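You operate a simulated robot arm through the tools that you are given. There is no shell and no other tool. Be economical: measure what you need, move in short steps, check, and stop when the job is done.

Carry out the task below with a simulated two-armed robot. There is one attempt and no reset: what you move stays moved.

## Task
Take the cap off the sample bottle marked "tank" on the top of the filter stand and lay it down there.

The check looks at the end state, three seconds after you hand in, the way a careful person would. Anything else that was tipped, shoved, dropped, spilled or broken makes it a failure. A push-on lid holds only when it is set on centred and level and pressed home; a screw cap is set on level and turned clockwise until tight.

## Robot
Two 6-joint arms with two-finger parallel grippers on one trunk, on a base that drives. Base frame: it is fixed to the floor where the robot stands at the start and does not move with it; the origin is under the middle of the robot, x ahead of it, y to its left, z up; the surface under the hand at the start is at about z = 820. Readings come in mm, rad, newtons and seconds.
The left shoulder is at the start at [60, 187, 1122], the right one opposite. With the tool pointing down near the work surface each hand reaches from about 240 to 620 mm from the robot's upright axis, wherever it stands, measured 20 degrees to its own side. Payload 1.57 kg a hand.
The TCP of each hand is the grasp point between the finger pads, 30 mm short of the fingertips. In the tool frame z runs along the fingers and y along their closing line. Largest opening 110 mm; finger width 24, thickness 12; the body of the gripper, 48 by 112 mm, starts 78 mm behind the TCP.
Orientation is that of the tool frame in the base frame, as a unit quaternion [x, y, z, w]. With the fingers straight down and closing along the base's y, the tool's x points along the base's -x, its y along +y and its z along -z.

## Interface
- The arms move only by the tool servo_tool. It takes "left_deltas", "right_deltas" or both (then of equal length, played together; a hand with none holds still); each is a list of rows, each a list of 6 numbers: the shift along the tool's x, y, z in mm, then the turn, a rotation vector about the tool's x, y, z in degrees. In form: [[dx, dy, dz, ax, ay, az], ...]. A call has 1 to 12 rows; each row shifts and turns the commanded pose from where the row before left it, along the tool's axes as they then stand. "left_hand" and "right_hand" are, for a hand that has rows, the opening, from 0 (shut) to 1 (fully open), set as the call begins (left out, the last holds). A row lasts 0.2 s, in which the tool goes at most 50 mm and 0.15 rad; a call with a longer step from one row to the next is refused whole, and so is a gripper value outside its range. Where a pose cannot be reached the arm comes as near as it can. A force on the tool above 40 N (or 10 N above the force at the start of the call, whichever is more), or a blocked arm, ends the call early, and 0.2 s more pass. The fingers move at their own pace (about 153 mm/s each) and stop on an object; they squeeze with about 23 N. The grip force told is the motor's: it shows also when the fingers shut on nothing. Time passes only in rows, and 0.2 s behind the last, so rows that do not move let the fingers close. The reply holds the time, the measured pose of the TCP, the force on the tool along the base axes, the opening and the grip force, in the units named above and with some noise, with the torque about the TCP (base axes, N m) and any sound that the robot's microphone picked up, and new pictures: "views" is both (left out), scene, wrist or none (wrist: the cameras of the hands that moved).
- Cameras (640 x 400 px; columns grow to the right, rows downward): "scene" is now at [17.3, 5.7, 1665.7]; the picture's right is [0.08, -1.00, 0.00], its down [-0.73, -0.06, -0.68] and it looks along [0.68, 0.05, -0.73] (base axes); focal length 285 px, centre (320, 200). "left" rides on the left gripper at [70, -16, -141] in its tool frame; the picture's right is [0.23, 0.97, 0.00], its down [-0.86, 0.20, -0.48] and it looks along [-0.47, 0.11, 0.88] (tool axes); focal length 222 px, centre (320, 200). "right" rides on the right gripper at [70, 16, -141] in its tool frame; the picture's right is [-0.23, 0.97, 0.00], its down [-0.86, -0.20, -0.48] and it looks along [-0.47, -0.11, 0.88] (tool axes); focal length 222 px, centre (320, 200). There is no depth. A picture from a camera that has moved, and an enlarged one, comes with that camera's place and axes in the base frame and with its lens.
- move_column(by): slides the trunk up (or, below 0, down) by that many mm; the arms and the scene camera ride with it, the base frame stays. It gives what a move gives, with no picture.
- steer(legs): drives the robot by 1 to 6 legs, each [ahead, left, turn to the left] in mm, mm and rad, along the robot's own axes; the way and the turn of a leg run together, so that a leg with both is an arc; at most 1500 mm and 3.142 rad a leg. The arms and the cameras ride along, it lands a little off, and it stops where it bumps. It gives what a move gives, and a new picture of the scene camera.
- pan_tilt(pan, tilt): turns the head with the scene camera to pan (to the left, within 1.501 rad either way) and tilt (down, from -0.506 to 1.204), counted from straight ahead of the robot. It gives what a move gives, and a new picture of the scene camera.
- inspect(camera, box): a new picture of the part [left, top, right, bottom] of that camera's present view, enlarged. It takes no simulated time.
- sign_off(): hands the job in; it is judged then, once.

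Work in short steps. Places have to be worked out from the pictures, the camera data and where the tool is seen: move nearer, look again, correct. Check each grasp and each placing, and mend what went wrong. You have 120 turns and 260 pictures in all, those below and enlarged ones among them. Open the grippers and draw the arms clear of the work before you hand the job in, unless the task says otherwise; then end with one line.

The tools are called after ">>>" as a command line: name --argument value ..., lists and objects as JSON in quotes. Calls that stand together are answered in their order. servo_tool: Moves the arms, as the interface text tells. Its arguments: {"type":"object","properties":{"left_deltas":{"type":"array"},"left_hand":{"type":"number"},"right_deltas":{"type":"array"},"right_hand":{"type":"number"},"views":{"type":"string","enum":["both","scene","wrist","none"]}},"required":[]} The other tools are called the same way: move_column (by) slides the trunk up or down; steer (legs) drives the base; pan_tilt (pan, tilt) turns the head that bears the scene camera; inspect (camera, box) takes an enlarged picture of a part of a camera's view; sign_off () hands the job in.

At the start:

```text
t: 0.0
left_tcp_pos: [387.6, 314.1, 1101.9]
left_ee_rot: [0.0, 1.0, 0.001, 0.001]
left_ft_force: [-0.6, -0.2, 0.1]
left_wrist_torque: [0.03, -0.03, 0.01]
left_opening: 109.8
left_grip_force: 0.0
right_tcp_pos: [472.3, -76.6, 1180.2]
right_ee_rot: [0.001, 1.0, 0.0, -0.001]
right_ft_force: [-0.4, 0.4, 0.1]
right_wrist_torque: [0.05, -0.03, -0.03]
right_opening: 110.1
right_grip_force: 0.0
trunk travel left (down, up): [-750.0, 240.0]
robot x, y, heading: [0.1, -0.3, -0.004]
head pan, tilt: [0.079, 0.824]
```

scene: 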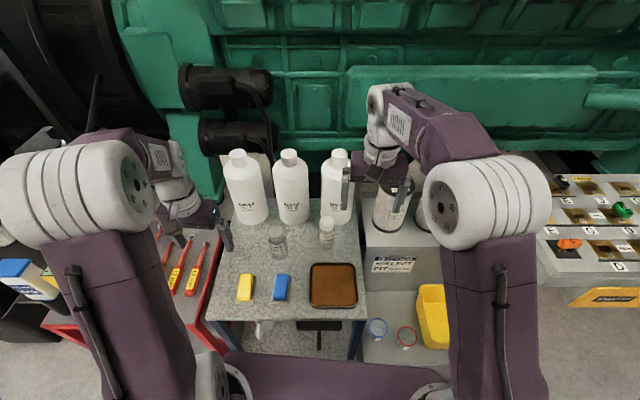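
right: 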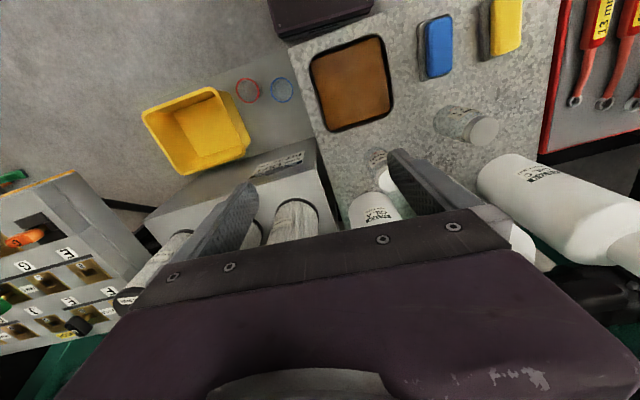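
left: 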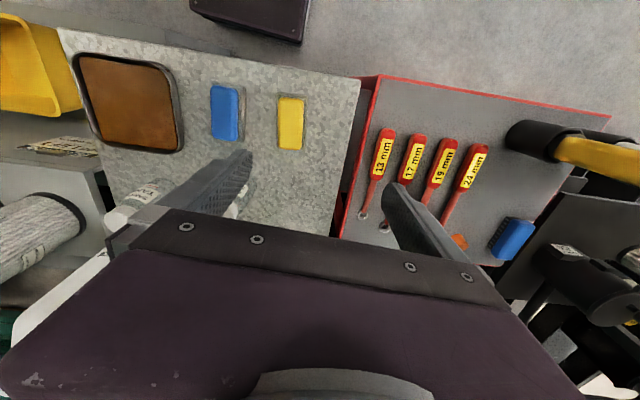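

The scene shows a central bench with bottles and a filter stand to the right; I enlarge these to read the labels.

>>> inspect --camera "scene" --box '[200, 130, 370, 320]'

>>> inspect --camera "scene" --box '[340, 140, 480, 290]'

>>> inspect --camera "right" --box '[240, 60, 540, 250]'

```text
2.11 times, centred on (285, 225) of scene
camera zoom: at [17.3, 5.7, 1665.7], right [0.08, -1.0, 0.0], down [-0.73, -0.06, -0.68], along [0.68, 0.05, -0.73], focal length 600 px, centre (394, 147)
```

zoom: 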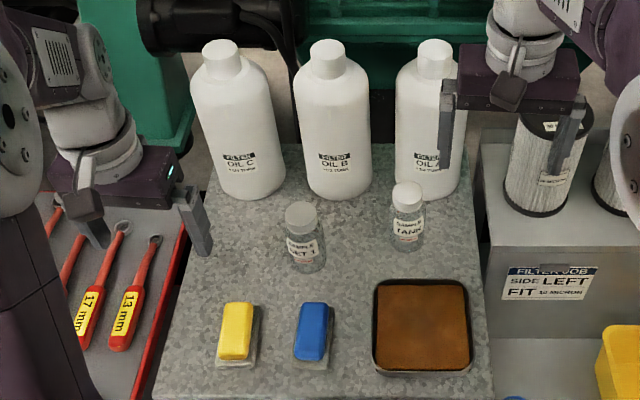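

```text
2.67 times, centred on (410, 215) of scene
camera zoom: at [17.3, 5.7, 1665.7], right [0.08, -1.0, 0.0], down [-0.73, -0.06, -0.68], along [0.68, 0.05, -0.73], focal length 760 px, centre (80, 160)
```

zoom: 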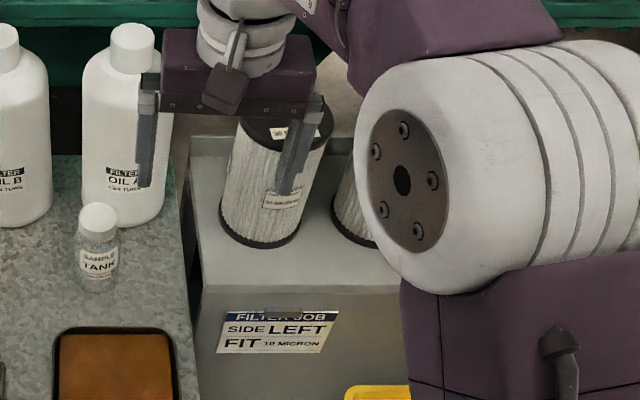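

```text
2.11 times, centred on (390, 155) of right
camera zoom: at [403.5, -61.6, 1322.2], right [0.23, 0.97, 0.0], down [0.86, -0.2, 0.48], along [0.47, -0.11, -0.88], focal length 468 px, centre (173, 295)
```

zoom: 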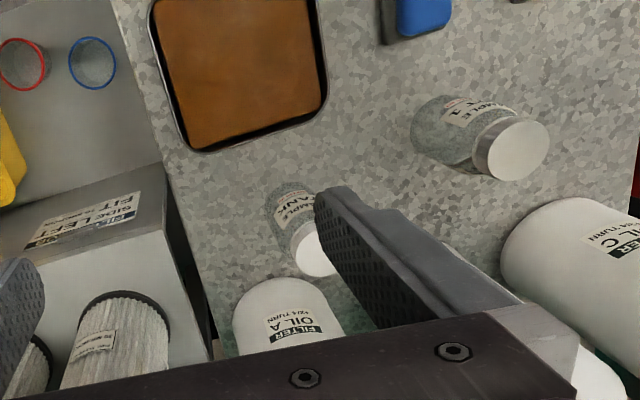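

The "tank" bottle stands on the galvanised top at about (605, 25), cap top near z≈930. I look down to see how much room there is ahead of the base, and for a sign naming the stand.

>>> pan_tilt --pan 0.0 --tilt 1.2

>>> pan_tilt --pan -0.7 --tilt 0.7

```text
t: 0.8
left_tcp_pos: [387.6, 314.5, 1100.5]
left_ee_rot: [0.0, 1.0, 0.001, 0.0]
left_ft_force: [-0.1, 0.0, 1.1]
left_wrist_torque: [-0.01, -0.02, 0.01]
left_opening: 109.9
left_grip_force: 0.0
right_tcp_pos: [473.6, -76.1, 1180.6]
right_ee_rot: [0.0, 1.0, 0.0, 0.0]
right_ft_force: [0.3, 0.7, 0.0]
right_wrist_torque: [-0.03, -0.01, 0.01]
right_opening: 110.0
right_grip_force: 0.1
trunk travel left (down, up): [-750.0, 240.0]
robot x, y, heading: [-0.5, -2.6, 0.001]
head pan, tilt: [0.0, 1.201]
camera scene: at [-6.0, -0.5, 1640.0], right [0.0, -1.0, 0.0], down [-0.93, 0.0, -0.36], along [0.36, 0.0, -0.93], focal length 285 px, centre (320, 200)
```

scene: 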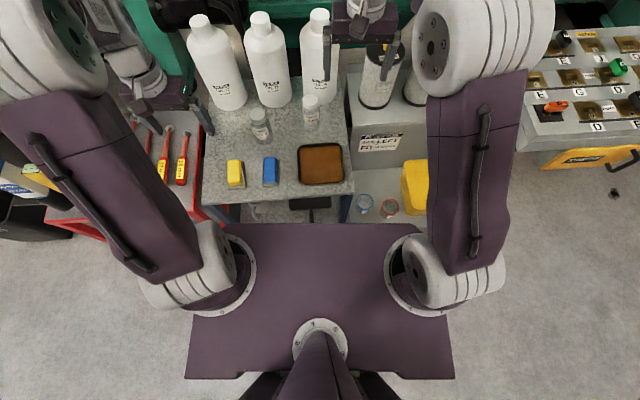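

```text
t: 1.9
left_tcp_pos: [387.2, 314.6, 1101.5]
left_ee_rot: [0.0, 1.0, 0.001, 0.001]
left_ft_force: [-0.4, -0.3, 0.0]
left_wrist_torque: [0.0, -0.01, -0.02]
left_opening: 109.9
left_grip_force: 0.0
right_tcp_pos: [472.8, -76.2, 1180.9]
right_ee_rot: [0.0, 1.0, 0.0, -0.001]
right_ft_force: [-0.5, 0.2, -0.3]
right_wrist_torque: [0.02, 0.0, 0.0]
right_opening: 110.1
right_grip_force: 0.1
trunk travel left (down, up): [-750.0, 240.0]
robot x, y, heading: [-1.4, 0.2, -0.003]
head pan, tilt: [-0.7, 0.7]
camera scene: at [3.0, -55.1, 1675.8], right [-0.64, -0.77, 0.0], down [-0.49, 0.41, -0.76], along [0.59, -0.49, -0.64], focal length 285 px, centre (320, 200)
```

scene: 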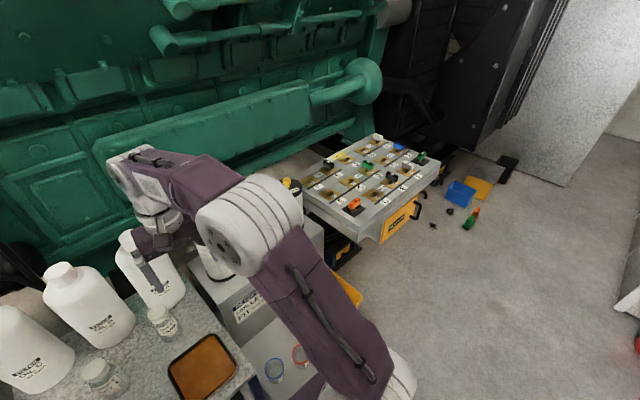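

The base looks close to the bench, so I try reaching without driving first. I move the right hand to above the tank bottle for a close view.

>>> servo_tool --right_deltas '[[-26, 20, 18, 0, 0, 0], [-26, 20, 18, 0, 0, 0], [-26, 20, 18, 0, 0, 0], [-26, 20, 18, 0, 0, 0], [-26, 20, 18, 0, 0, 0], [0, 0, 0, 0, 0, 0]]'

>>> pan_tilt --pan 0.08 --tilt 0.9

```text
t: 3.3
left_tcp_pos: [387.4, 315.6, 1102.5]
left_ee_rot: [-0.001, 1.0, 0.002, 0.0]
left_ft_force: [0.1, 0.5, -0.5]
left_wrist_torque: [0.0, -0.01, 0.0]
left_opening: 110.1
left_grip_force: 0.0
right_tcp_pos: [555.0, -0.4, 1093.6]
right_ee_rot: [0.0, 1.0, 0.0, -0.001]
right_ft_force: [-0.5, 0.7, 1.2]
right_wrist_torque: [-0.01, 0.0, -0.02]
right_opening: 110.0
right_grip_force: 0.0
right hand out of reach, approached as far as the arm can: row 4, 5
trunk travel left (down, up): [-750.0, 240.0]
robot x, y, heading: [0.8, 0.2, 0.003]
head pan, tilt: [-0.7, 0.7]
camera scene: at [3.7, -55.2, 1675.9], right [-0.64, -0.76, 0.0], down [-0.49, 0.41, -0.76], along [0.58, -0.49, -0.64], focal length 285 px, centre (320, 200)
camera right: at [484.8, 15.5, 1235.0], right [0.23, 0.97, 0.0], down [0.86, -0.2, 0.48], along [0.47, -0.11, -0.88], focal length 222 px, centre (320, 200)
```

scene: 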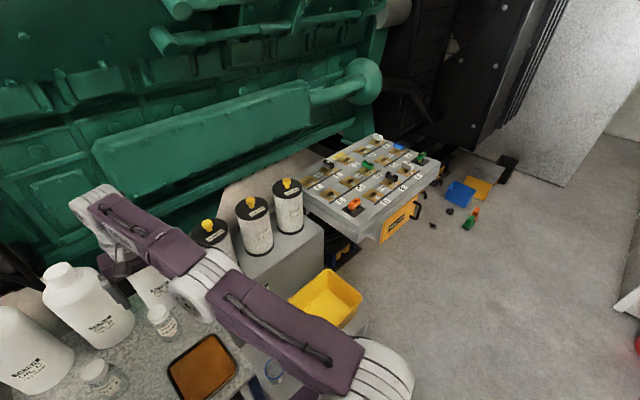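
right: 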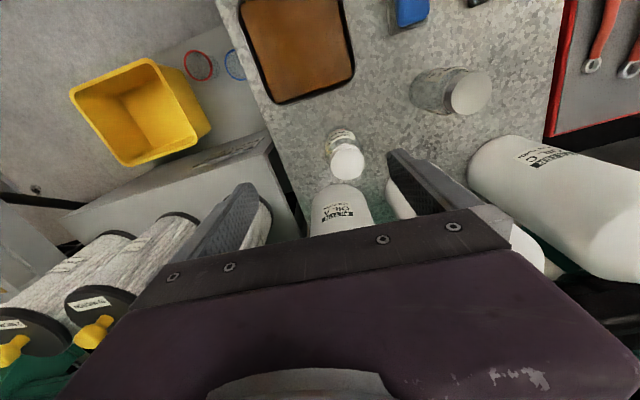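

```text
t: 4.4
left_tcp_pos: [387.3, 314.3, 1101.9]
left_ee_rot: [0.0, 1.0, 0.001, 0.001]
left_ft_force: [-0.9, -0.7, 0.0]
left_wrist_torque: [-0.01, 0.02, -0.02]
left_opening: 110.1
left_grip_force: 0.0
right_tcp_pos: [554.8, 0.9, 1094.0]
right_ee_rot: [-0.001, 1.0, 0.0, 0.001]
right_ft_force: [0.3, -0.4, 0.3]
right_wrist_torque: [-0.05, 0.04, 0.0]
right_opening: 109.8
right_grip_force: 0.0
trunk travel left (down, up): [-750.0, 240.0]
robot x, y, heading: [0.8, -0.3, -0.001]
head pan, tilt: [0.08, 0.901]
camera scene: at [13.5, 5.4, 1659.8], right [0.08, -1.0, 0.0], down [-0.78, -0.06, -0.62], along [0.62, 0.05, -0.78], focal length 285 px, centre (320, 200)
```

scene: 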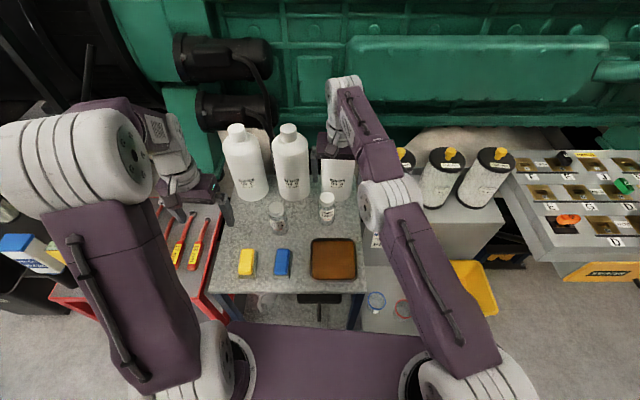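

The cap top is near (597, 29, 925); right reach ends about 50 mm short, so I must drive slightly. I tilt the left hand back so its camera shows the clearance between base and bench.

>>> servo_tool --left_deltas '[[0, 0, 0, 0, 8, 0], [0, 0, 0, 0, 8, 0], [0, 0, 0, 0, 8, 0], [0, 0, 0, 0, 8, 0], [0, 0, 0, 0, 8, 0], [0, 0, 0, 0, 0, 0]]' --views "wrist"

```text
t: 5.8
left_tcp_pos: [385.9, 313.4, 1101.4]
left_ee_rot: [-0.001, 0.94, 0.001, -0.342]
left_ft_force: [0.5, 0.8, -1.0]
left_wrist_torque: [0.04, -0.03, 0.0]
left_opening: 110.1
left_grip_force: 0.1
right_tcp_pos: [553.8, -0.4, 1093.6]
right_ee_rot: [0.001, 1.0, 0.0, 0.0]
right_ft_force: [-1.0, -0.1, -0.9]
right_wrist_torque: [0.0, 0.01, 0.03]
right_opening: 110.2
right_grip_force: 0.1
trunk travel left (down, up): [-750.0, 240.0]
robot x, y, heading: [0.5, 1.3, 0.003]
head pan, tilt: [0.08, 0.901]
camera left: at [424.8, 297.9, 1256.0], right [-0.17, 0.97, 0.15], down [0.96, 0.2, -0.18], along [-0.21, 0.11, -0.97], focal length 222 px, centre (320, 200)
```

left: 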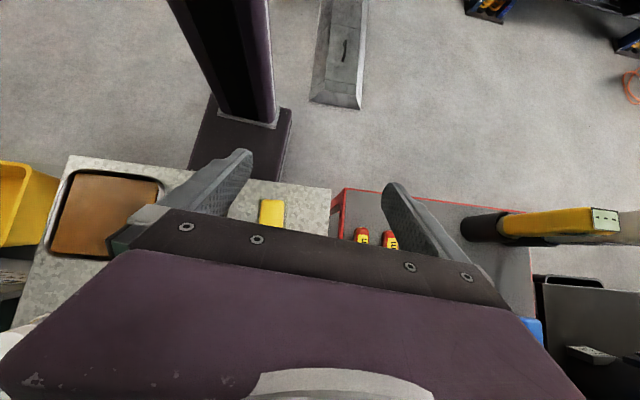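

Base front is roughly 100 mm or more short of the bench edge. I draw the right hand back, then drive 80 mm ahead.

>>> servo_tool --right_deltas '[[30, 0, 0, 0, 0, 0], [30, 0, 0, 0, 0, 0], [20, 0, 0, 0, 0, 0], [0, 0, 0, 0, 0, 0], [0, 0, 0, 0, 0, 0]]' --left_deltas '[[0, 0, 0, 0, -8, 0], [0, 0, 0, 0, -8, 0], [0, 0, 0, 0, -8, 0], [0, 0, 0, 0, -8, 0], [0, 0, 0, 0, -8, 0]]' --views "none"

>>> steer --legs '[[80, 0, 0]]'

```text
t: 7.0
left_tcp_pos: [385.0, 314.6, 1102.5]
left_ee_rot: [0.0, 1.0, 0.002, 0.001]
left_ft_force: [-0.1, 0.0, 0.1]
left_wrist_torque: [0.01, 0.02, -0.01]
left_opening: 109.8
left_grip_force: 0.2
right_tcp_pos: [541.5, 12.4, 1104.4]
right_ee_rot: [0.0, 1.0, -0.001, -0.001]
right_ft_force: [-0.4, -0.6, 0.9]
right_wrist_torque: [-0.03, -0.01, 0.02]
right_opening: 109.9
right_grip_force: 0.0
right hand out of reach, approached as far as the arm can: row 1, 2, 3
trunk travel left (down, up): [-750.0, 240.0]
robot x, y, heading: [-1.4, -3.9, 0.002]
head pan, tilt: [0.08, 0.901]
```

```text
t: 8.3
left_tcp_pos: [469.8, 314.6, 1100.5]
left_ee_rot: [0.002, 1.0, 0.001, -0.001]
left_ft_force: [0.5, 0.4, 0.0]
left_wrist_torque: [0.04, 0.06, 0.0]
left_opening: 110.1
left_grip_force: 0.0
right_tcp_pos: [625.6, 11.2, 1101.3]
right_ee_rot: [0.001, 1.0, -0.001, -0.003]
right_ft_force: [0.5, 1.2, 0.4]
right_wrist_torque: [0.0, 0.05, -0.02]
right_opening: 109.6
right_grip_force: 0.0
trunk travel left (down, up): [-750.0, 240.0]
robot x, y, heading: [78.7, -0.5, -0.003]
head pan, tilt: [0.08, 0.901]
stopped in leg 1: the robot was blocked; the commanded pose is now the measured one
camera scene: at [97.2, 6.5, 1659.6], right [0.08, -1.0, 0.0], down [-0.78, -0.06, -0.62], along [0.62, 0.05, -0.79], focal length 285 px, centre (320, 200)
```

scene: 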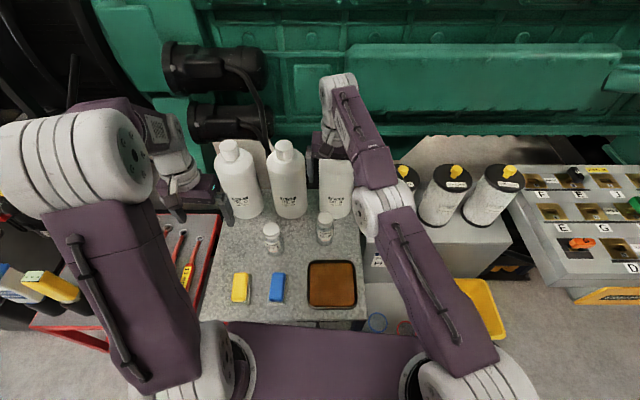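

The drive was blocked right at its end (about 80 mm); nothing looks shoved, but I back off 10 mm and check closely.

>>> steer --legs '[[-10, 0, 0]]'

>>> inspect --camera "right" --box '[0, 0, 640, 400]'

>>> inspect --camera "left" --box '[0, 0, 640, 400]'

```text
t: 9.1
left_tcp_pos: [457.6, 312.8, 1100.3]
left_ee_rot: [0.001, 1.0, 0.001, 0.0]
left_ft_force: [0.6, -0.2, 0.7]
left_wrist_torque: [0.04, 0.01, 0.0]
left_opening: 110.1
left_grip_force: 0.0
right_tcp_pos: [614.2, 11.2, 1102.1]
right_ee_rot: [0.002, 1.0, -0.001, -0.001]
right_ft_force: [0.5, 0.0, 0.2]
right_wrist_torque: [-0.03, 0.02, 0.04]
right_opening: 109.9
right_grip_force: 0.0
trunk travel left (down, up): [-750.0, 240.0]
robot x, y, heading: [71.5, 0.2, 0.002]
head pan, tilt: [0.08, 0.901]
camera scene: at [83.6, 6.6, 1659.7], right [0.08, -1.0, 0.0], down [-0.78, -0.06, -0.62], along [0.62, 0.05, -0.78], focal length 285 px, centre (320, 200)
```

scene: 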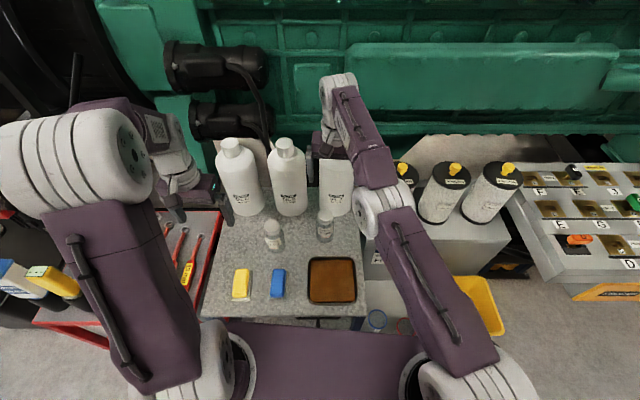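

```text
1.00 times, centred on (320, 200) of right (not enlarged: the box is as wide or as high as the picture)
camera zoom: at [544.0, 26.2, 1244.4], right [0.23, 0.97, 0.0], down [0.86, -0.2, 0.48], along [0.46, -0.11, -0.88], focal length 222 px, centre (320, 200)
```

zoom: 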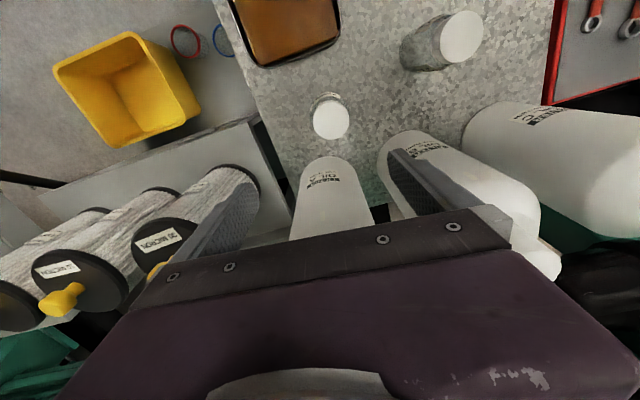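

```text
1.00 times, centred on (320, 200) of left (not enlarged: the box is as wide or as high as the picture)
camera zoom: at [389.0, 298.0, 1243.3], right [-0.22, 0.97, 0.0], down [0.86, 0.2, 0.48], along [0.47, 0.11, -0.88], focal length 222 px, centre (320, 200)
```

zoom: 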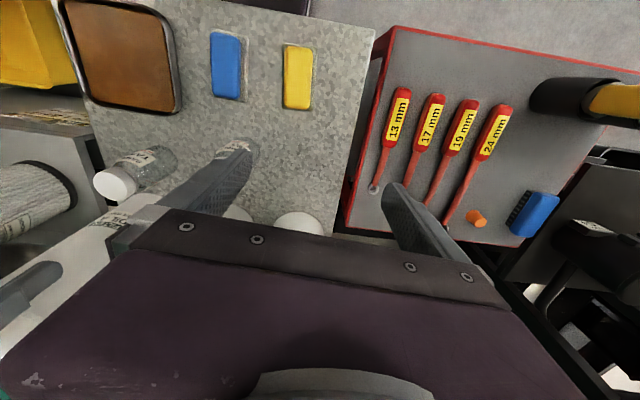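

Nothing moved. I zoom on the tank bottle to judge cap kind and size.

>>> inspect --camera "right" --box '[280, 70, 380, 150]'

>>> inspect --camera "scene" --box '[290, 190, 360, 250]'

>>> inspect --camera "left" --box '[80, 130, 200, 220]'

```text
5.00 times, centred on (330, 110) of right
camera zoom: at [544.0, 26.2, 1244.4], right [0.23, 0.97, 0.0], down [0.86, -0.2, 0.48], along [0.46, -0.11, -0.88], focal length 1111 px, centre (270, 650)
```

zoom: 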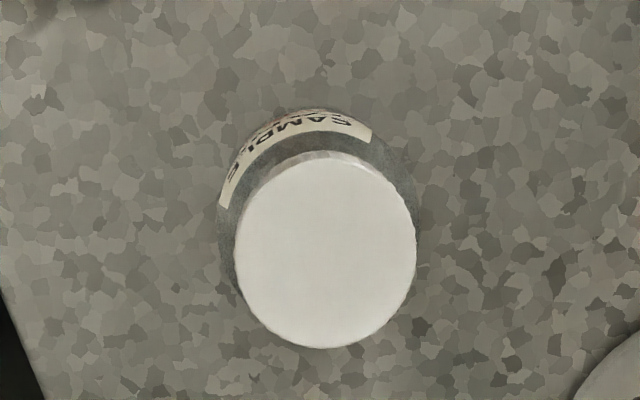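

```text
6.67 times, centred on (325, 220) of scene
camera zoom: at [83.6, 6.6, 1659.7], right [0.08, -1.0, 0.0], down [-0.78, -0.06, -0.62], along [0.62, 0.05, -0.78], focal length 1900 px, centre (287, 67)
```

zoom: 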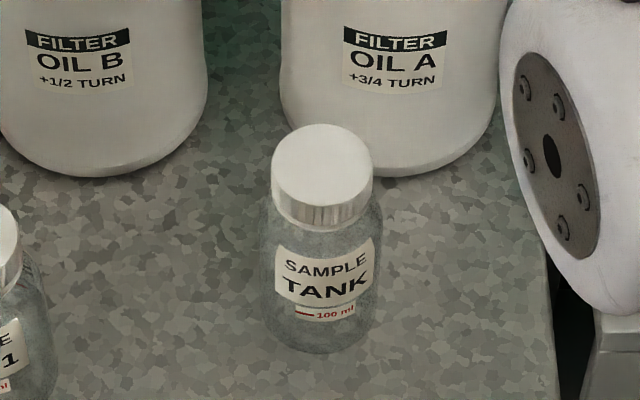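

```text
4.44 times, centred on (140, 175) of left
camera zoom: at [389.0, 298.0, 1243.3], right [-0.22, 0.97, 0.0], down [0.86, 0.2, 0.48], along [0.47, 0.11, -0.88], focal length 987 px, centre (1120, 311)
```

zoom: 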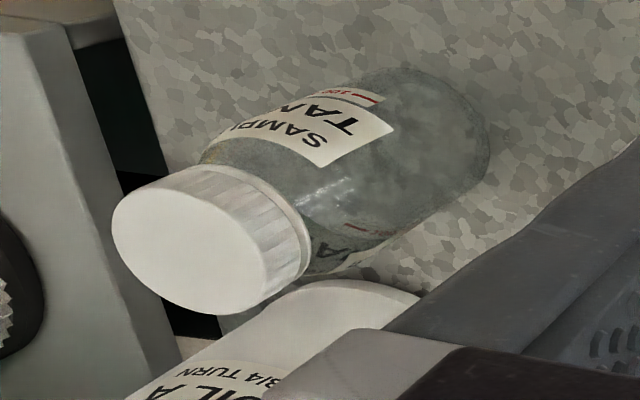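

It's a ridged screw cap, bottle ~52 mm wide, cap ~48 mm. Plan: left hand holds the glass body nearly horizontally (20° down, from front-left), right hand unscrews from above. First I move the right hand aside and turn the left.

>>> servo_tool --right_deltas '[[20, -35, -10, 0, 0, 0], [20, -35, -10, 0, 0, 0], [14, -30, 0, 0, 0, 0], [0, 0, 0, 0, 0, 0], [0, 0, 0, 0, 0, 0], [0, 0, 0, 0, 0, 0], [0, 0, 0, 0, 0, 0], [0, 0, 0, 0, 0, 0], [0, 0, 0, 0, 0, 0], [0, 0, 0, 0, 0, 0], [0, 0, 0, 0, 0, 0]]' --left_deltas '[[0, 0, 0, 0, 0, 8.3], [0, 0, 0, 0, 0, 8.3], [0, 0, 0, 0, 0, 8.4], [0, 0, 0, 0, -8, 0], [0, 0, 0, 0, -8, 0], [0, 0, 0, 0, -8, 0], [0, 0, 0, 0, -8, 0], [0, 0, 0, 0, -8, 0], [0, 0, 0, 0, -8, 0], [0, 0, 0, 0, -8, 0], [0, 0, 0, 0, 0, 0]]'

```text
t: 11.4
left_tcp_pos: [456.9, 314.9, 1101.1]
left_ee_rot: [0.192, 0.861, -0.101, 0.459]
left_ft_force: [-0.3, -0.2, -0.8]
left_wrist_torque: [-0.01, 0.01, -0.01]
left_opening: 109.8
left_grip_force: 0.1
right_tcp_pos: [617.1, -11.1, 1114.1]
right_ee_rot: [0.001, 1.0, -0.001, -0.002]
right_ft_force: [0.4, -0.8, 0.6]
right_wrist_torque: [-0.01, -0.02, 0.01]
right_opening: 109.8
right_grip_force: 0.0
right hand out of reach, approached as far as the arm can: row 1, 2, 3
trunk travel left (down, up): [-750.0, 240.0]
robot x, y, heading: [65.4, 3.0, -0.003]
head pan, tilt: [0.08, 0.901]
camera scene: at [81.2, 5.8, 1659.7], right [0.08, -1.0, 0.0], down [-0.78, -0.06, -0.62], along [0.62, 0.05, -0.78], focal length 285 px, centre (320, 200)
camera right: at [547.1, 5.1, 1255.8], right [0.23, 0.97, 0.0], down [0.86, -0.2, 0.48], along [0.46, -0.11, -0.88], focal length 222 px, centre (320, 200)
camera left: at [309.2, 365.9, 1123.6], right [0.3, 0.94, -0.19], down [0.16, 0.15, 0.98], along [0.94, -0.32, -0.1], focal length 222 px, centre (320, 200)
```

scene: 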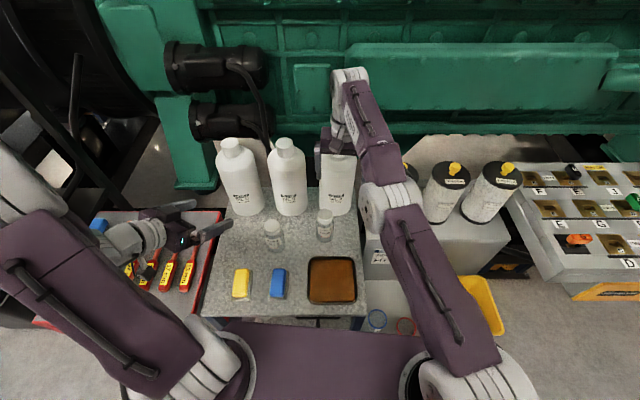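
right: 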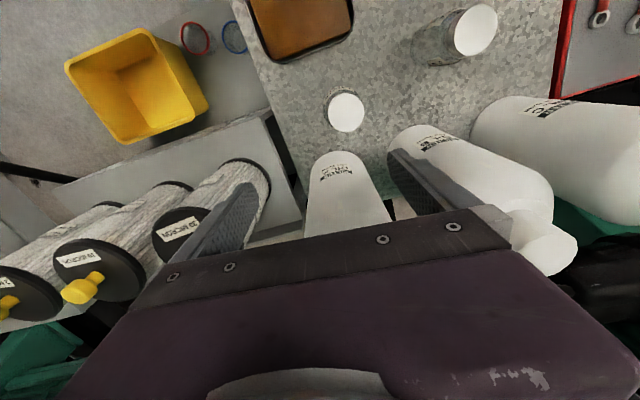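
left: 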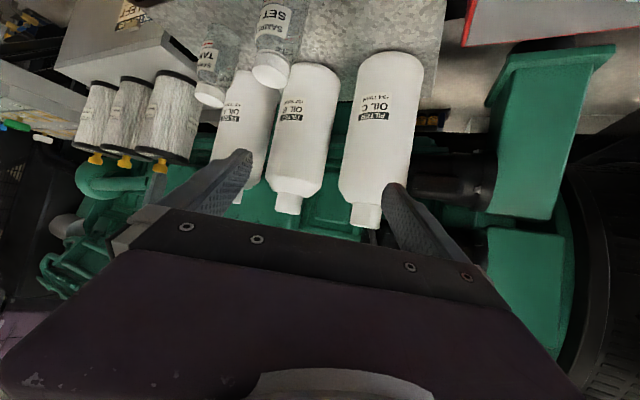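

The right arm hasn't followed its last command (stretched out); I nudge it back toward the robot and upward to see if it comes free.

>>> servo_tool --right_deltas '[[0, 0, 0, 0, 0, 0], [0, 0, 0, 0, 0, 0], [30, 0, 0, 0, 0, 0], [30, 0, 0, 0, 0, 0], [0, 0, 0, 0, 0, 0]]' --views "none"

```text
t: 12.7
left_tcp_pos: [456.0, 314.0, 1101.7]
left_ee_rot: [0.193, 0.862, -0.102, 0.458]
left_ft_force: [0.3, -0.3, -0.2]
left_wrist_torque: [0.03, -0.02, 0.0]
left_opening: 109.8
left_grip_force: 0.1
right_tcp_pos: [611.8, -3.6, 1118.9]
right_ee_rot: [0.002, 1.0, 0.0, -0.002]
right_ft_force: [-0.4, -0.1, 0.5]
right_wrist_torque: [-0.01, -0.01, 0.0]
right_opening: 110.0
right_grip_force: 0.0
right hand out of reach, approached as far as the arm can: row 3, 4
trunk travel left (down, up): [-750.0, 240.0]
robot x, y, heading: [66.8, 1.1, -0.004]
head pan, tilt: [0.08, 0.901]
```

Moving straight back is refused; I test small sideways steps and up to leave the bad configuration.

>>> servo_tool --right_deltas '[[0, -10, -10, 0, 0, 0], [0, -10, -10, 0, 0, 0], [0, -10, -10, 0, 0, 0], [0, -10, -10, 0, 0, 0], [0, -10, -10, 0, 0, 0], [0, -10, -10, 0, 0, 0], [0, -10, -10, 0, 0, 0], [0, 0, 0, 0, 0, 0]]' --views "scene"

```text
t: 14.4
left_tcp_pos: [455.8, 314.6, 1100.0]
left_ee_rot: [0.193, 0.862, -0.101, 0.458]
left_ft_force: [-0.5, 0.1, -0.8]
left_wrist_torque: [0.0, 0.02, 0.0]
left_opening: 110.0
left_grip_force: 0.1
right_tcp_pos: [612.9, -72.9, 1187.7]
right_ee_rot: [0.002, 1.0, -0.001, -0.001]
right_ft_force: [-0.4, -0.2, -0.4]
right_wrist_torque: [-0.03, 0.0, -0.01]
right_opening: 110.1
right_grip_force: 0.1
trunk travel left (down, up): [-750.0, 240.0]
robot x, y, heading: [67.4, 4.5, -0.002]
head pan, tilt: [0.08, 0.901]
camera scene: at [81.5, 6.8, 1659.7], right [0.08, -1.0, 0.0], down [-0.78, -0.06, -0.62], along [0.62, 0.05, -0.78], focal length 285 px, centre (320, 200)
```

scene: 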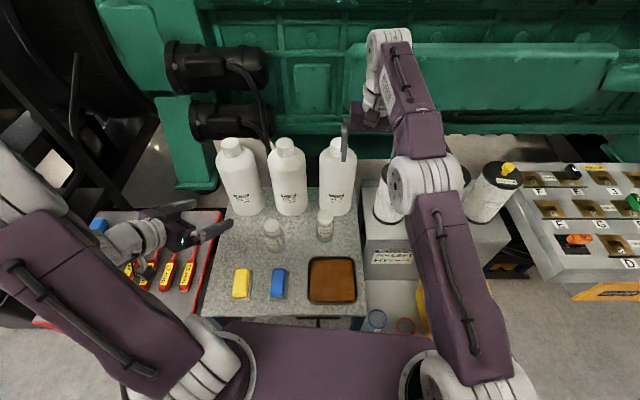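

Geometry shows the arm fully stretched because the wrist sits ~260 mm above the TCP; lower down it reaches further. I come back and down in small diagonal steps on the right side.

>>> servo_tool --right_deltas '[[10, -5, 5, 0, 0, 0], [10, -5, 5, 0, 0, 0], [10, -5, 5, 0, 0, 0], [10, -5, 10, 0, 0, 0], [10, -5, 10, 0, 0, 0], [10, -5, 10, 0, 0, 0], [0, 0, 0, 0, 0, 0]]' --views "scene"

```text
t: 16.1
left_tcp_pos: [455.7, 315.0, 1100.1]
left_ee_rot: [0.192, 0.861, -0.102, 0.459]
left_ft_force: [0.0, -0.7, -0.5]
left_wrist_torque: [-0.01, 0.03, -0.01]
left_opening: 109.8
left_grip_force: 0.0
right_tcp_pos: [552.4, -103.4, 1142.9]
right_ee_rot: [0.002, 1.0, -0.001, 0.0]
right_ft_force: [-0.6, 0.3, 0.4]
right_wrist_torque: [-0.02, -0.01, 0.03]
right_opening: 109.9
right_grip_force: 0.1
trunk travel left (down, up): [-750.0, 240.0]
robot x, y, heading: [66.9, 0.1, -0.002]
head pan, tilt: [0.08, 0.901]
camera scene: at [81.2, 6.6, 1659.7], right [0.08, -1.0, 0.0], down [-0.78, -0.06, -0.62], along [0.62, 0.05, -0.78], focal length 285 px, centre (320, 200)
```

scene: 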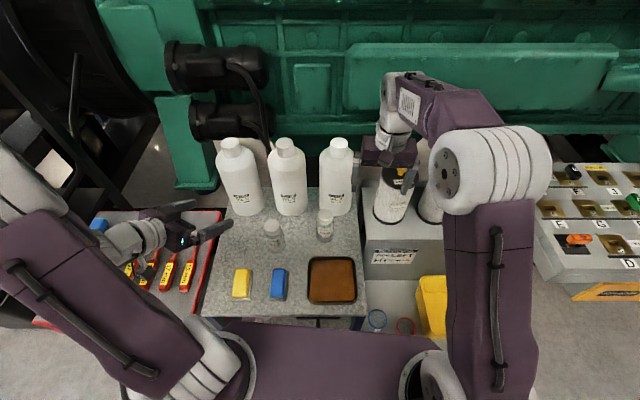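

Right elbow is bent again. Left tool's camera is underneath, which is fine at this 34° tilt. I bring the left hand to a pre-grasp ~120 mm short of the bottle at (594, 30), opening narrowed to 82 mm.

>>> servo_tool --left_deltas '[[8.6, -28.5, 31.5, 0, 0, 0], [8.6, -28.5, 31.5, 0, 0, 0], [8.6, -28.5, 31.5, 0, 0, 0], [8.6, -28.5, 31.5, 0, 0, 0], [8.6, -28.5, 31.5, 0, 0, 0], [8.6, -28.5, 31.5, 0, 0, 0], [8.6, -28.5, 31.5, 0, 0, 0], [0, 0, 0, 0, 0, 0]]' --left_hand 0.75

```text
t: 17.9
left_tcp_pos: [546.9, 104.6, 1085.0]
left_ee_rot: [0.191, 0.863, -0.107, 0.455]
left_ft_force: [0.2, 0.4, -0.8]
left_wrist_torque: [-0.01, 0.01, 0.02]
left_opening: 82.5
left_grip_force: 0.0
left hand out of reach, approached as far as the arm can: row 2, 3, 4, 5, 6, 7
right_tcp_pos: [553.5, -102.9, 1144.7]
right_ee_rot: [0.001, 1.0, -0.001, -0.001]
right_ft_force: [0.2, 0.6, 0.5]
right_wrist_torque: [-0.01, -0.01, -0.02]
right_opening: 110.0
right_grip_force: 0.2
trunk travel left (down, up): [-750.0, 240.0]
robot x, y, heading: [69.3, 1.3, -0.004]
head pan, tilt: [0.08, 0.901]
camera scene: at [81.2, 7.0, 1659.7], right [0.08, -1.0, 0.0], down [-0.78, -0.06, -0.62], along [0.62, 0.05, -0.78], focal length 285 px, centre (320, 200)
camera left: at [400.6, 156.9, 1108.7], right [0.3, 0.93, -0.2], down [0.17, 0.15, 0.97], along [0.94, -0.33, -0.11], focal length 222 px, centre (320, 200)
```

scene: 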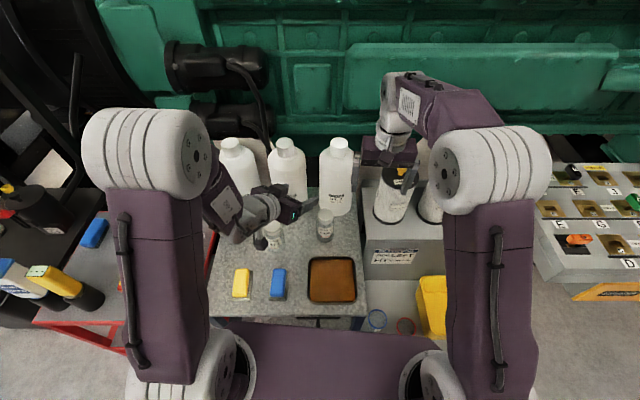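
left: 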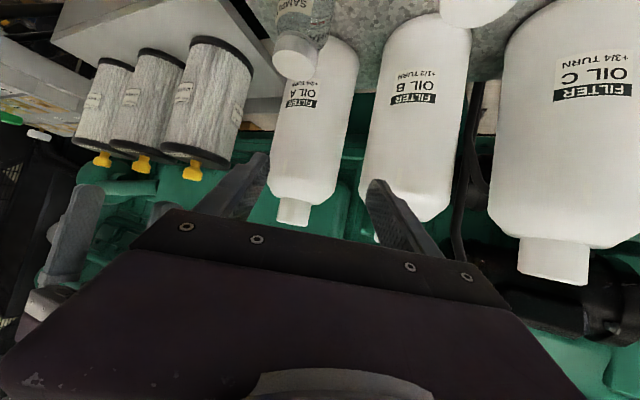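

The left wrist is too close to its shoulder here (folded limit). Raising the trunk lengthens that distance while the right arm still reaches; I raise it 170 mm.

>>> move_column --by 170

```text
t: 19.8
left_tcp_pos: [547.0, 103.4, 1254.5]
left_ee_rot: [0.192, 0.863, -0.107, 0.454]
left_ft_force: [-0.4, 0.9, -0.1]
left_wrist_torque: [-0.03, -0.02, -0.01]
left_opening: 82.6
left_grip_force: 0.1
right_tcp_pos: [552.8, -103.4, 1313.1]
right_ee_rot: [0.002, 1.0, -0.001, -0.001]
right_ft_force: [-1.1, 0.2, 0.0]
right_wrist_torque: [-0.04, 0.0, 0.01]
right_opening: 110.1
right_grip_force: 0.1
trunk travel left (down, up): [-920.0, 70.0]
robot x, y, heading: [68.2, -2.7, -0.004]
head pan, tilt: [0.08, 0.901]
```

I'll come down vertically over the bottle with the tilted open fingers straddling it: first move the right hand aside, then the left above (594, 30), then descend to ~z 1010 and look.

>>> servo_tool --right_deltas '[[0, -35, 0, 0, 0, 0], [0, -35, 0, 0, 0, 0], [0, 0, 0, 0, 0, 0], [0, 0, 0, 0, 0, 0], [0, 0, 0, 0, 0, 0], [0, 0, 0, 0, 0, 0], [0, 0, 0, 0, 0, 0], [0, 0, 0, 0, 0, 0], [0, 0, 0, 0, 0, 0], [0, 0, 0, 0, 0, 0], [0, 0, 0, 0, 0, 0], [0, 0, 0, 0, 0, 0]]' --left_deltas '[[0, 0, 0, 0, 0, 0], [-13.7, -15.3, 20.4, 0, 0, 0], [-13.7, -15.3, 20.4, 0, 0, 0], [-13.7, -15.3, 20.4, 0, 0, 0], [34.3, 0.4, 23.5, 0, 0, 0], [34.3, 0.4, 23.5, 0, 0, 0], [34.3, 0.4, 23.5, 0, 0, 0], [34.3, 0.4, 23.5, 0, 0, 0], [34.3, 0.4, 23.5, 0, 0, 0], [34.3, 0.4, 23.5, 0, 0, 0], [0, 0, 0, 0, 0, 0], [0, 0, 0, 0, 0, 0]]'

```text
t: 21.9
left_tcp_pos: [685.0, 4.4, 1084.6]
left_ee_rot: [0.188, 0.856, -0.117, 0.467]
left_ft_force: [-4.2, 1.9, 8.6]
left_wrist_torque: [0.43, 0.04, 0.09]
left_opening: 82.4
left_grip_force: 0.3
left hand out of reach, approached as far as the arm can: row 5, 6, 7, 8, 9, 10
right_tcp_pos: [549.7, -172.1, 1314.7]
right_ee_rot: [0.002, 1.0, -0.002, 0.0]
right_ft_force: [1.2, 0.5, -0.6]
right_wrist_torque: [0.01, 0.0, 0.0]
right_opening: 110.3
right_grip_force: 0.0
trunk travel left (down, up): [-920.0, 70.0]
robot x, y, heading: [67.5, 1.5, 0.0]
head pan, tilt: [0.08, 0.901]
stopped in row 10 (left hand): the force on the tool passed its limit at 60 N (the readings are from after the stop); the commanded pose is now the measured one
camera scene: at [75.4, 8.2, 1829.6], right [0.08, -1.0, 0.0], down [-0.78, -0.06, -0.62], along [0.62, 0.05, -0.78], focal length 285 px, centre (320, 200)
camera right: at [479.7, -156.6, 1457.3], right [0.23, 0.97, 0.0], down [0.85, -0.2, 0.48], along [0.47, -0.11, -0.88], focal length 222 px, centre (320, 200)
camera left: at [537.3, 57.0, 1103.1], right [0.31, 0.93, -0.22], down [0.15, 0.18, 0.97], along [0.94, -0.33, -0.08], focal length 222 px, centre (320, 200)
```

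scene: 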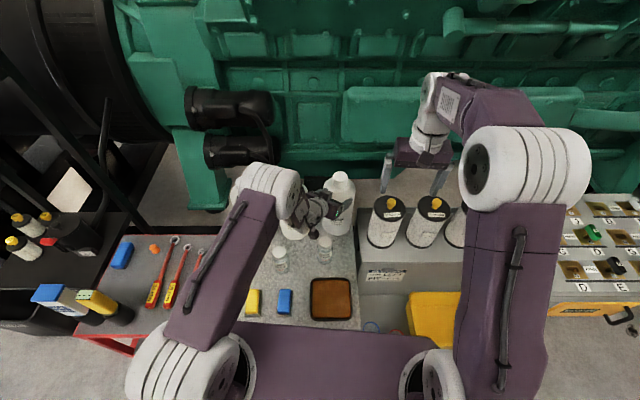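
right: 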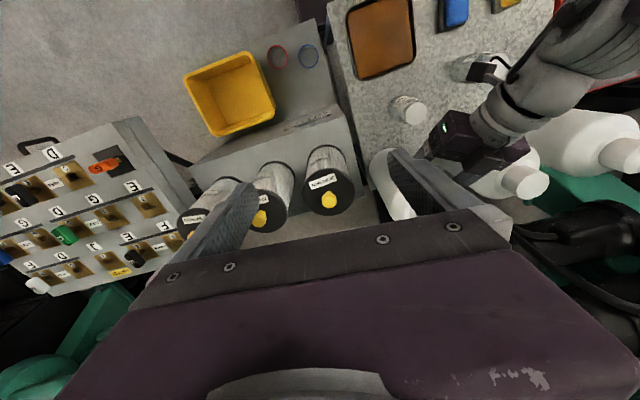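
left: 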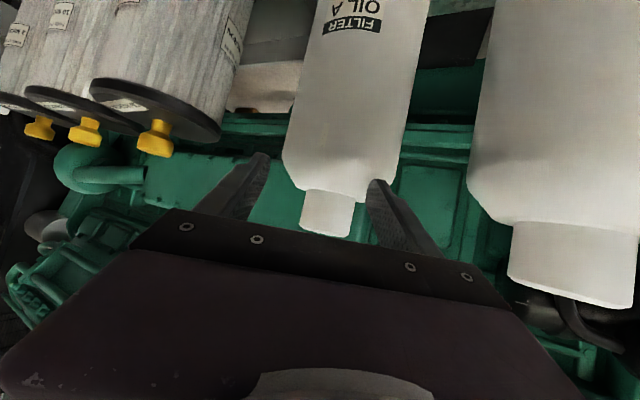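

The left hand slid forward off its line when the descent was unreachable, and touched oil bottle A's shoulder with its tip. I lift it straight up gently to clear, then look.

>>> servo_tool --left_deltas '[[-7, 0, -7, 0, 0, 0], [-15, 0, -15, 0, 0, 0], [-15, 0, -15, 0, 0, 0], [-15, 0, -15, 0, 0, 0], [0, 0, 0, 0, 0, 0]]'

```text
t: 23.1
left_tcp_pos: [671.4, 10.1, 1153.3]
left_ee_rot: [0.187, 0.859, -0.116, 0.463]
left_ft_force: [-0.1, 0.6, -0.6]
left_wrist_torque: [-0.02, 0.0, -0.01]
left_opening: 82.5
left_grip_force: 0.0
right_tcp_pos: [552.5, -174.3, 1314.3]
right_ee_rot: [0.002, 1.0, -0.002, -0.001]
right_ft_force: [0.0, -0.5, -0.5]
right_wrist_torque: [0.01, 0.02, 0.02]
right_opening: 110.0
right_grip_force: 0.1
trunk travel left (down, up): [-920.0, 70.0]
robot x, y, heading: [68.1, -0.2, -0.004]
head pan, tilt: [0.08, 0.901]
camera scene: at [80.5, 6.7, 1829.7], right [0.08, -1.0, 0.0], down [-0.78, -0.06, -0.62], along [0.62, 0.05, -0.78], focal length 285 px, centre (320, 200)
camera left: at [525.2, 63.8, 1173.0], right [0.31, 0.93, -0.22], down [0.15, 0.18, 0.97], along [0.94, -0.33, -0.09], focal length 222 px, centre (320, 200)
```

scene: 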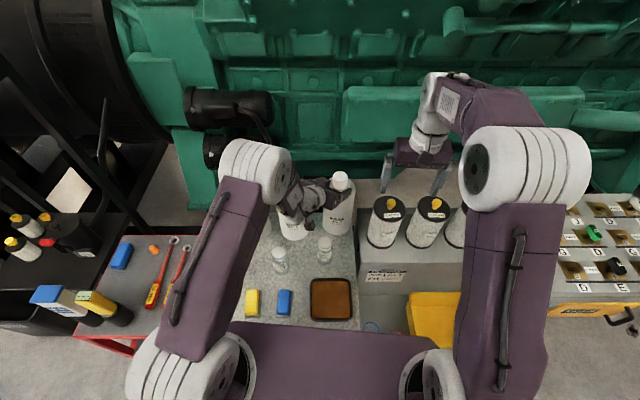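
left: 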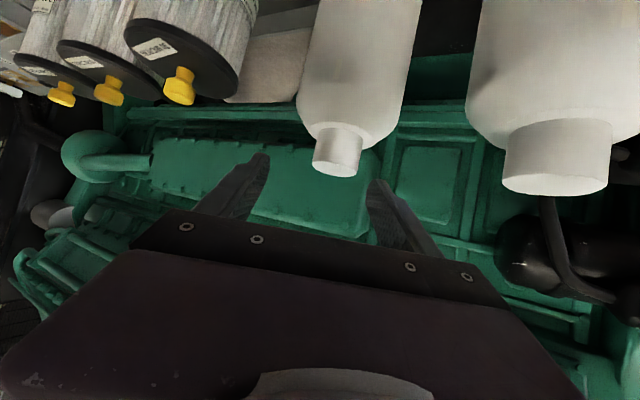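

All clear and the bottles still stand. Analysis: the left wrist limit bites since its shoulder is too near; moving the robot back ~35 and left ~150 improves both arms. I raise the trunk fully to clear the bottles first, then drive.

>>> move_column --by 69

>>> steer --legs '[[-35, 0, 0], [0, 150, 0]]'

```text
t: 24.2
left_tcp_pos: [673.6, 9.4, 1221.4]
left_ee_rot: [0.187, 0.859, -0.117, 0.463]
left_ft_force: [0.6, 0.5, -0.7]
left_wrist_torque: [0.0, 0.0, 0.02]
left_opening: 82.4
left_grip_force: 0.0
right_tcp_pos: [554.4, -172.9, 1383.6]
right_ee_rot: [0.002, 1.0, -0.001, -0.002]
right_ft_force: [0.3, 1.6, 0.0]
right_wrist_torque: [0.0, 0.0, 0.03]
right_opening: 110.2
right_grip_force: 0.1
trunk travel left (down, up): [-989.0, 1.0]
robot x, y, heading: [68.0, 0.5, -0.002]
head pan, tilt: [0.08, 0.901]
```

```text
t: 26.0
left_tcp_pos: [636.8, 158.6, 1222.0]
left_ee_rot: [0.188, 0.858, -0.115, 0.463]
left_ft_force: [-0.1, 0.3, 0.7]
left_wrist_torque: [0.06, -0.01, 0.03]
left_opening: 82.7
left_grip_force: 0.1
right_tcp_pos: [516.3, -26.8, 1384.3]
right_ee_rot: [0.002, 1.0, 0.002, -0.001]
right_ft_force: [-0.2, -0.2, 0.0]
right_wrist_torque: [0.05, -0.04, 0.01]
right_opening: 110.1
right_grip_force: 0.1
trunk travel left (down, up): [-989.0, 1.0]
robot x, y, heading: [33.2, 149.6, -0.004]
head pan, tilt: [0.08, 0.901]
camera scene: at [43.6, 151.9, 1898.8], right [0.08, -1.0, 0.0], down [-0.78, -0.06, -0.62], along [0.62, 0.05, -0.78], focal length 285 px, centre (320, 200)
```

scene: 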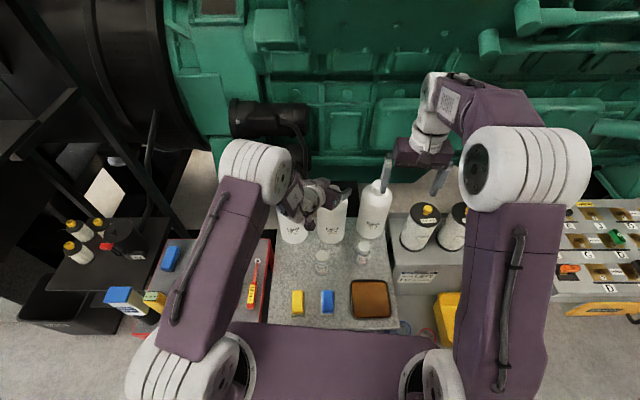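

Parked well. Next I move the right hand back over the tray area, and the left hand up and over the bottle's column with 10° more heading, well above everything.

>>> servo_tool --right_deltas '[[21.5, -18, 0, 0, 0, 0], [21.5, -18, 0, 0, 0, 0], [21.5, -18, 0, 0, 0, 0], [21.5, -18, 0, 0, 0, 0], [0, 0, 0, 0, 0, 0], [0, 0, 0, 0, 0, 0], [0, 0, 0, 0, 0, 0], [0, 0, 0, 0, 0, 0], [0, 0, 0, 0, 0, 0], [0, 0, 0, 0, 0, 0], [0, 0, 0, 0, 0, 0]]' --left_deltas '[[-33.3, -1, -21.5, 0, 0, 0], [-33.3, -1, -21.5, 0, 0, 0], [-33.3, -1, -21.5, 0, 0, 0], [-33.3, -1, -21.5, 0, 0, 0], [-1.6, -33.7, 3.9, 0, 0, 0], [-1.6, -33.7, 3.9, 0, 0, 0], [-1.6, -33.7, 3.9, 0, 0, 0], [-1.6, -33.7, 3.9, 0, 0, 0], [0, 0, 0, 4.2, 0.1, 2.7], [0, 0, 0, 4.2, 0.1, 2.7], [0, 0, 0, 0, 0, 0]]' --views "scene"

```text
t: 28.4
left_tcp_pos: [622.4, 100.9, 1384.8]
left_ee_rot: [0.261, 0.838, -0.158, 0.452]
left_ft_force: [-0.3, 0.5, 0.2]
left_wrist_torque: [-0.01, -0.01, 0.01]
left_opening: 82.4
left_grip_force: 0.1
left hand out of reach, approached as far as the arm can: row 6, 7, 8
right_tcp_pos: [435.0, -94.6, 1381.6]
right_ee_rot: [0.002, 1.0, 0.0, 0.0]
right_ft_force: [-0.1, 0.0, -0.7]
right_wrist_torque: [0.0, 0.01, -0.01]
right_opening: 109.9
right_grip_force: 0.0
trunk travel left (down, up): [-989.0, 1.0]
robot x, y, heading: [33.2, 148.3, -0.005]
head pan, tilt: [0.08, 0.901]
camera scene: at [46.1, 157.8, 1898.7], right [0.08, -1.0, 0.0], down [-0.78, -0.06, -0.62], along [0.62, 0.05, -0.78], focal length 285 px, centre (320, 200)
```

scene: 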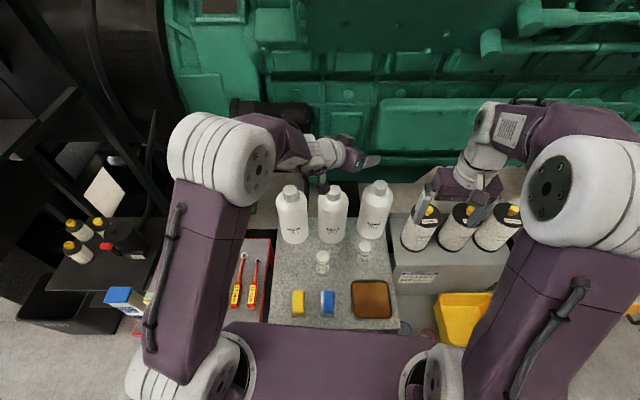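

Oil bottles all stand in place. I now think the left arm was hitting a wrist singularity (fingers aligned with forearm). New plan: left hand from the front, heading slightly left, 40° below horizontal, with trunk low. First bring left hand back and to vertical.

>>> servo_tool --left_deltas '[[20, 0, -25, 0, 8, 0], [20, 0, -25, 0, 8, 0], [20, 0, -25, 0, 8, 0], [20, 0, -20, 0, 8, 0], [20, 0, 0, 0, 8, 0], [20, 0, 0, 0, 8, 0], [20, 0, 0, 0, 8.4, 0], [0, 0, 0, 0, 0, 0]]' --views "scene"

```text
t: 30.2
left_tcp_pos: [476.0, 205.8, 1376.9]
left_ee_rot: [0.305, 0.952, -0.015, 0.001]
left_ft_force: [-0.3, 0.1, -0.8]
left_wrist_torque: [0.0, 0.0, 0.02]
left_opening: 82.6
left_grip_force: 0.1
right_tcp_pos: [434.8, -94.1, 1382.5]
right_ee_rot: [0.002, 1.0, 0.0, -0.001]
right_ft_force: [-1.6, 0.2, 0.2]
right_wrist_torque: [-0.02, -0.01, -0.02]
right_opening: 110.0
right_grip_force: 0.0
trunk travel left (down, up): [-989.0, 1.0]
robot x, y, heading: [32.1, 149.9, -0.005]
head pan, tilt: [0.08, 0.901]
camera scene: at [46.1, 157.3, 1898.7], right [0.08, -1.0, 0.0], down [-0.78, -0.06, -0.62], along [0.62, 0.05, -0.78], focal length 285 px, centre (320, 200)
```

scene: 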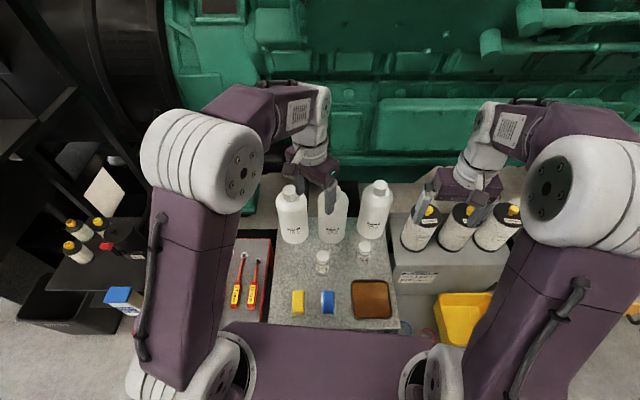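

Vertical achieved. Now yaw the left hand to +15° heading, move the right further aside and up, then lower the trunk.

>>> servo_tool --left_deltas '[[0, 0, -5, 0, 0, -8.4], [0, 0, -5, 0, 0, -8.4], [0, 0, -5, 0, 0, -8.4], [0, 0, -5, 0, 0, -8.4], [0, 0, -5, 0, 0, -8.4], [0, 0, -5, 0, 0, -8.4], [0, 0, 0, 0, 0, 0]]' --right_deltas '[[9, -34, -17.5, 0, 0, 0], [9, -34, -17.5, 0, 0, 0], [9, -34, -17.5, 0, 0, 0], [9, -34, -17.5, 0, 0, 0], [0, 0, 0, 0, 0, 0], [0, 0, 0, 0, 0, 0], [0, 0, 0, 0, 0, 0]]' --views "none"

>>> move_column --by -300

>>> inspect --camera "scene" --box '[0, 0, 640, 400]'

```text
t: 31.8
left_tcp_pos: [474.6, 205.3, 1407.6]
left_ee_rot: [-0.13, 0.991, -0.015, -0.005]
left_ft_force: [-0.3, -0.8, -0.3]
left_wrist_torque: [0.0, 0.02, -0.02]
left_opening: 82.5
left_grip_force: 0.0
right_tcp_pos: [396.1, -230.6, 1452.4]
right_ee_rot: [0.001, 1.0, -0.001, -0.002]
right_ft_force: [-0.7, -0.3, -0.3]
right_wrist_torque: [0.01, -0.01, 0.01]
right_opening: 110.0
right_grip_force: 0.1
trunk travel left (down, up): [-989.0, 1.0]
robot x, y, heading: [34.9, 151.2, -0.001]
head pan, tilt: [0.08, 0.901]
```

```text
t: 34.8
left_tcp_pos: [475.2, 205.1, 1106.8]
left_ee_rot: [-0.129, 0.992, -0.014, -0.005]
left_ft_force: [-0.1, 0.1, -0.3]
left_wrist_torque: [0.02, 0.02, -0.02]
left_opening: 82.5
left_grip_force: 0.0
right_tcp_pos: [397.0, -231.1, 1152.7]
right_ee_rot: [0.002, 1.0, -0.001, -0.001]
right_ft_force: [-0.2, 0.4, 0.5]
right_wrist_torque: [0.02, 0.02, 0.0]
right_opening: 109.9
right_grip_force: 0.0
trunk travel left (down, up): [-689.0, 301.0]
robot x, y, heading: [30.8, 152.8, -0.002]
head pan, tilt: [0.08, 0.901]
```

```text
1.00 times, centred on (320, 200) of scene (not enlarged: the box is as wide or as high as the picture)
camera zoom: at [46.2, 157.1, 1598.8], right [0.08, -1.0, 0.0], down [-0.78, -0.06, -0.62], along [0.62, 0.05, -0.78], focal length 285 px, centre (320, 200)
```

zoom: 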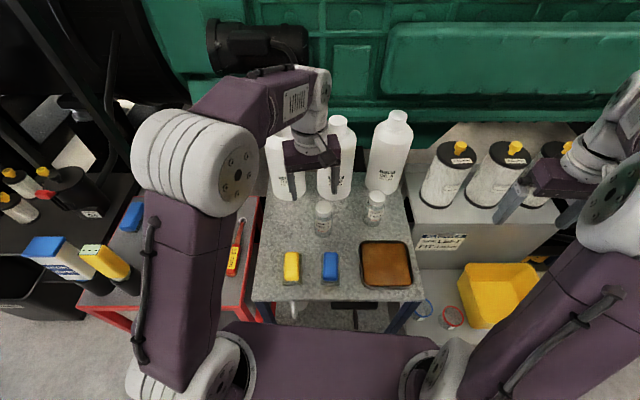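

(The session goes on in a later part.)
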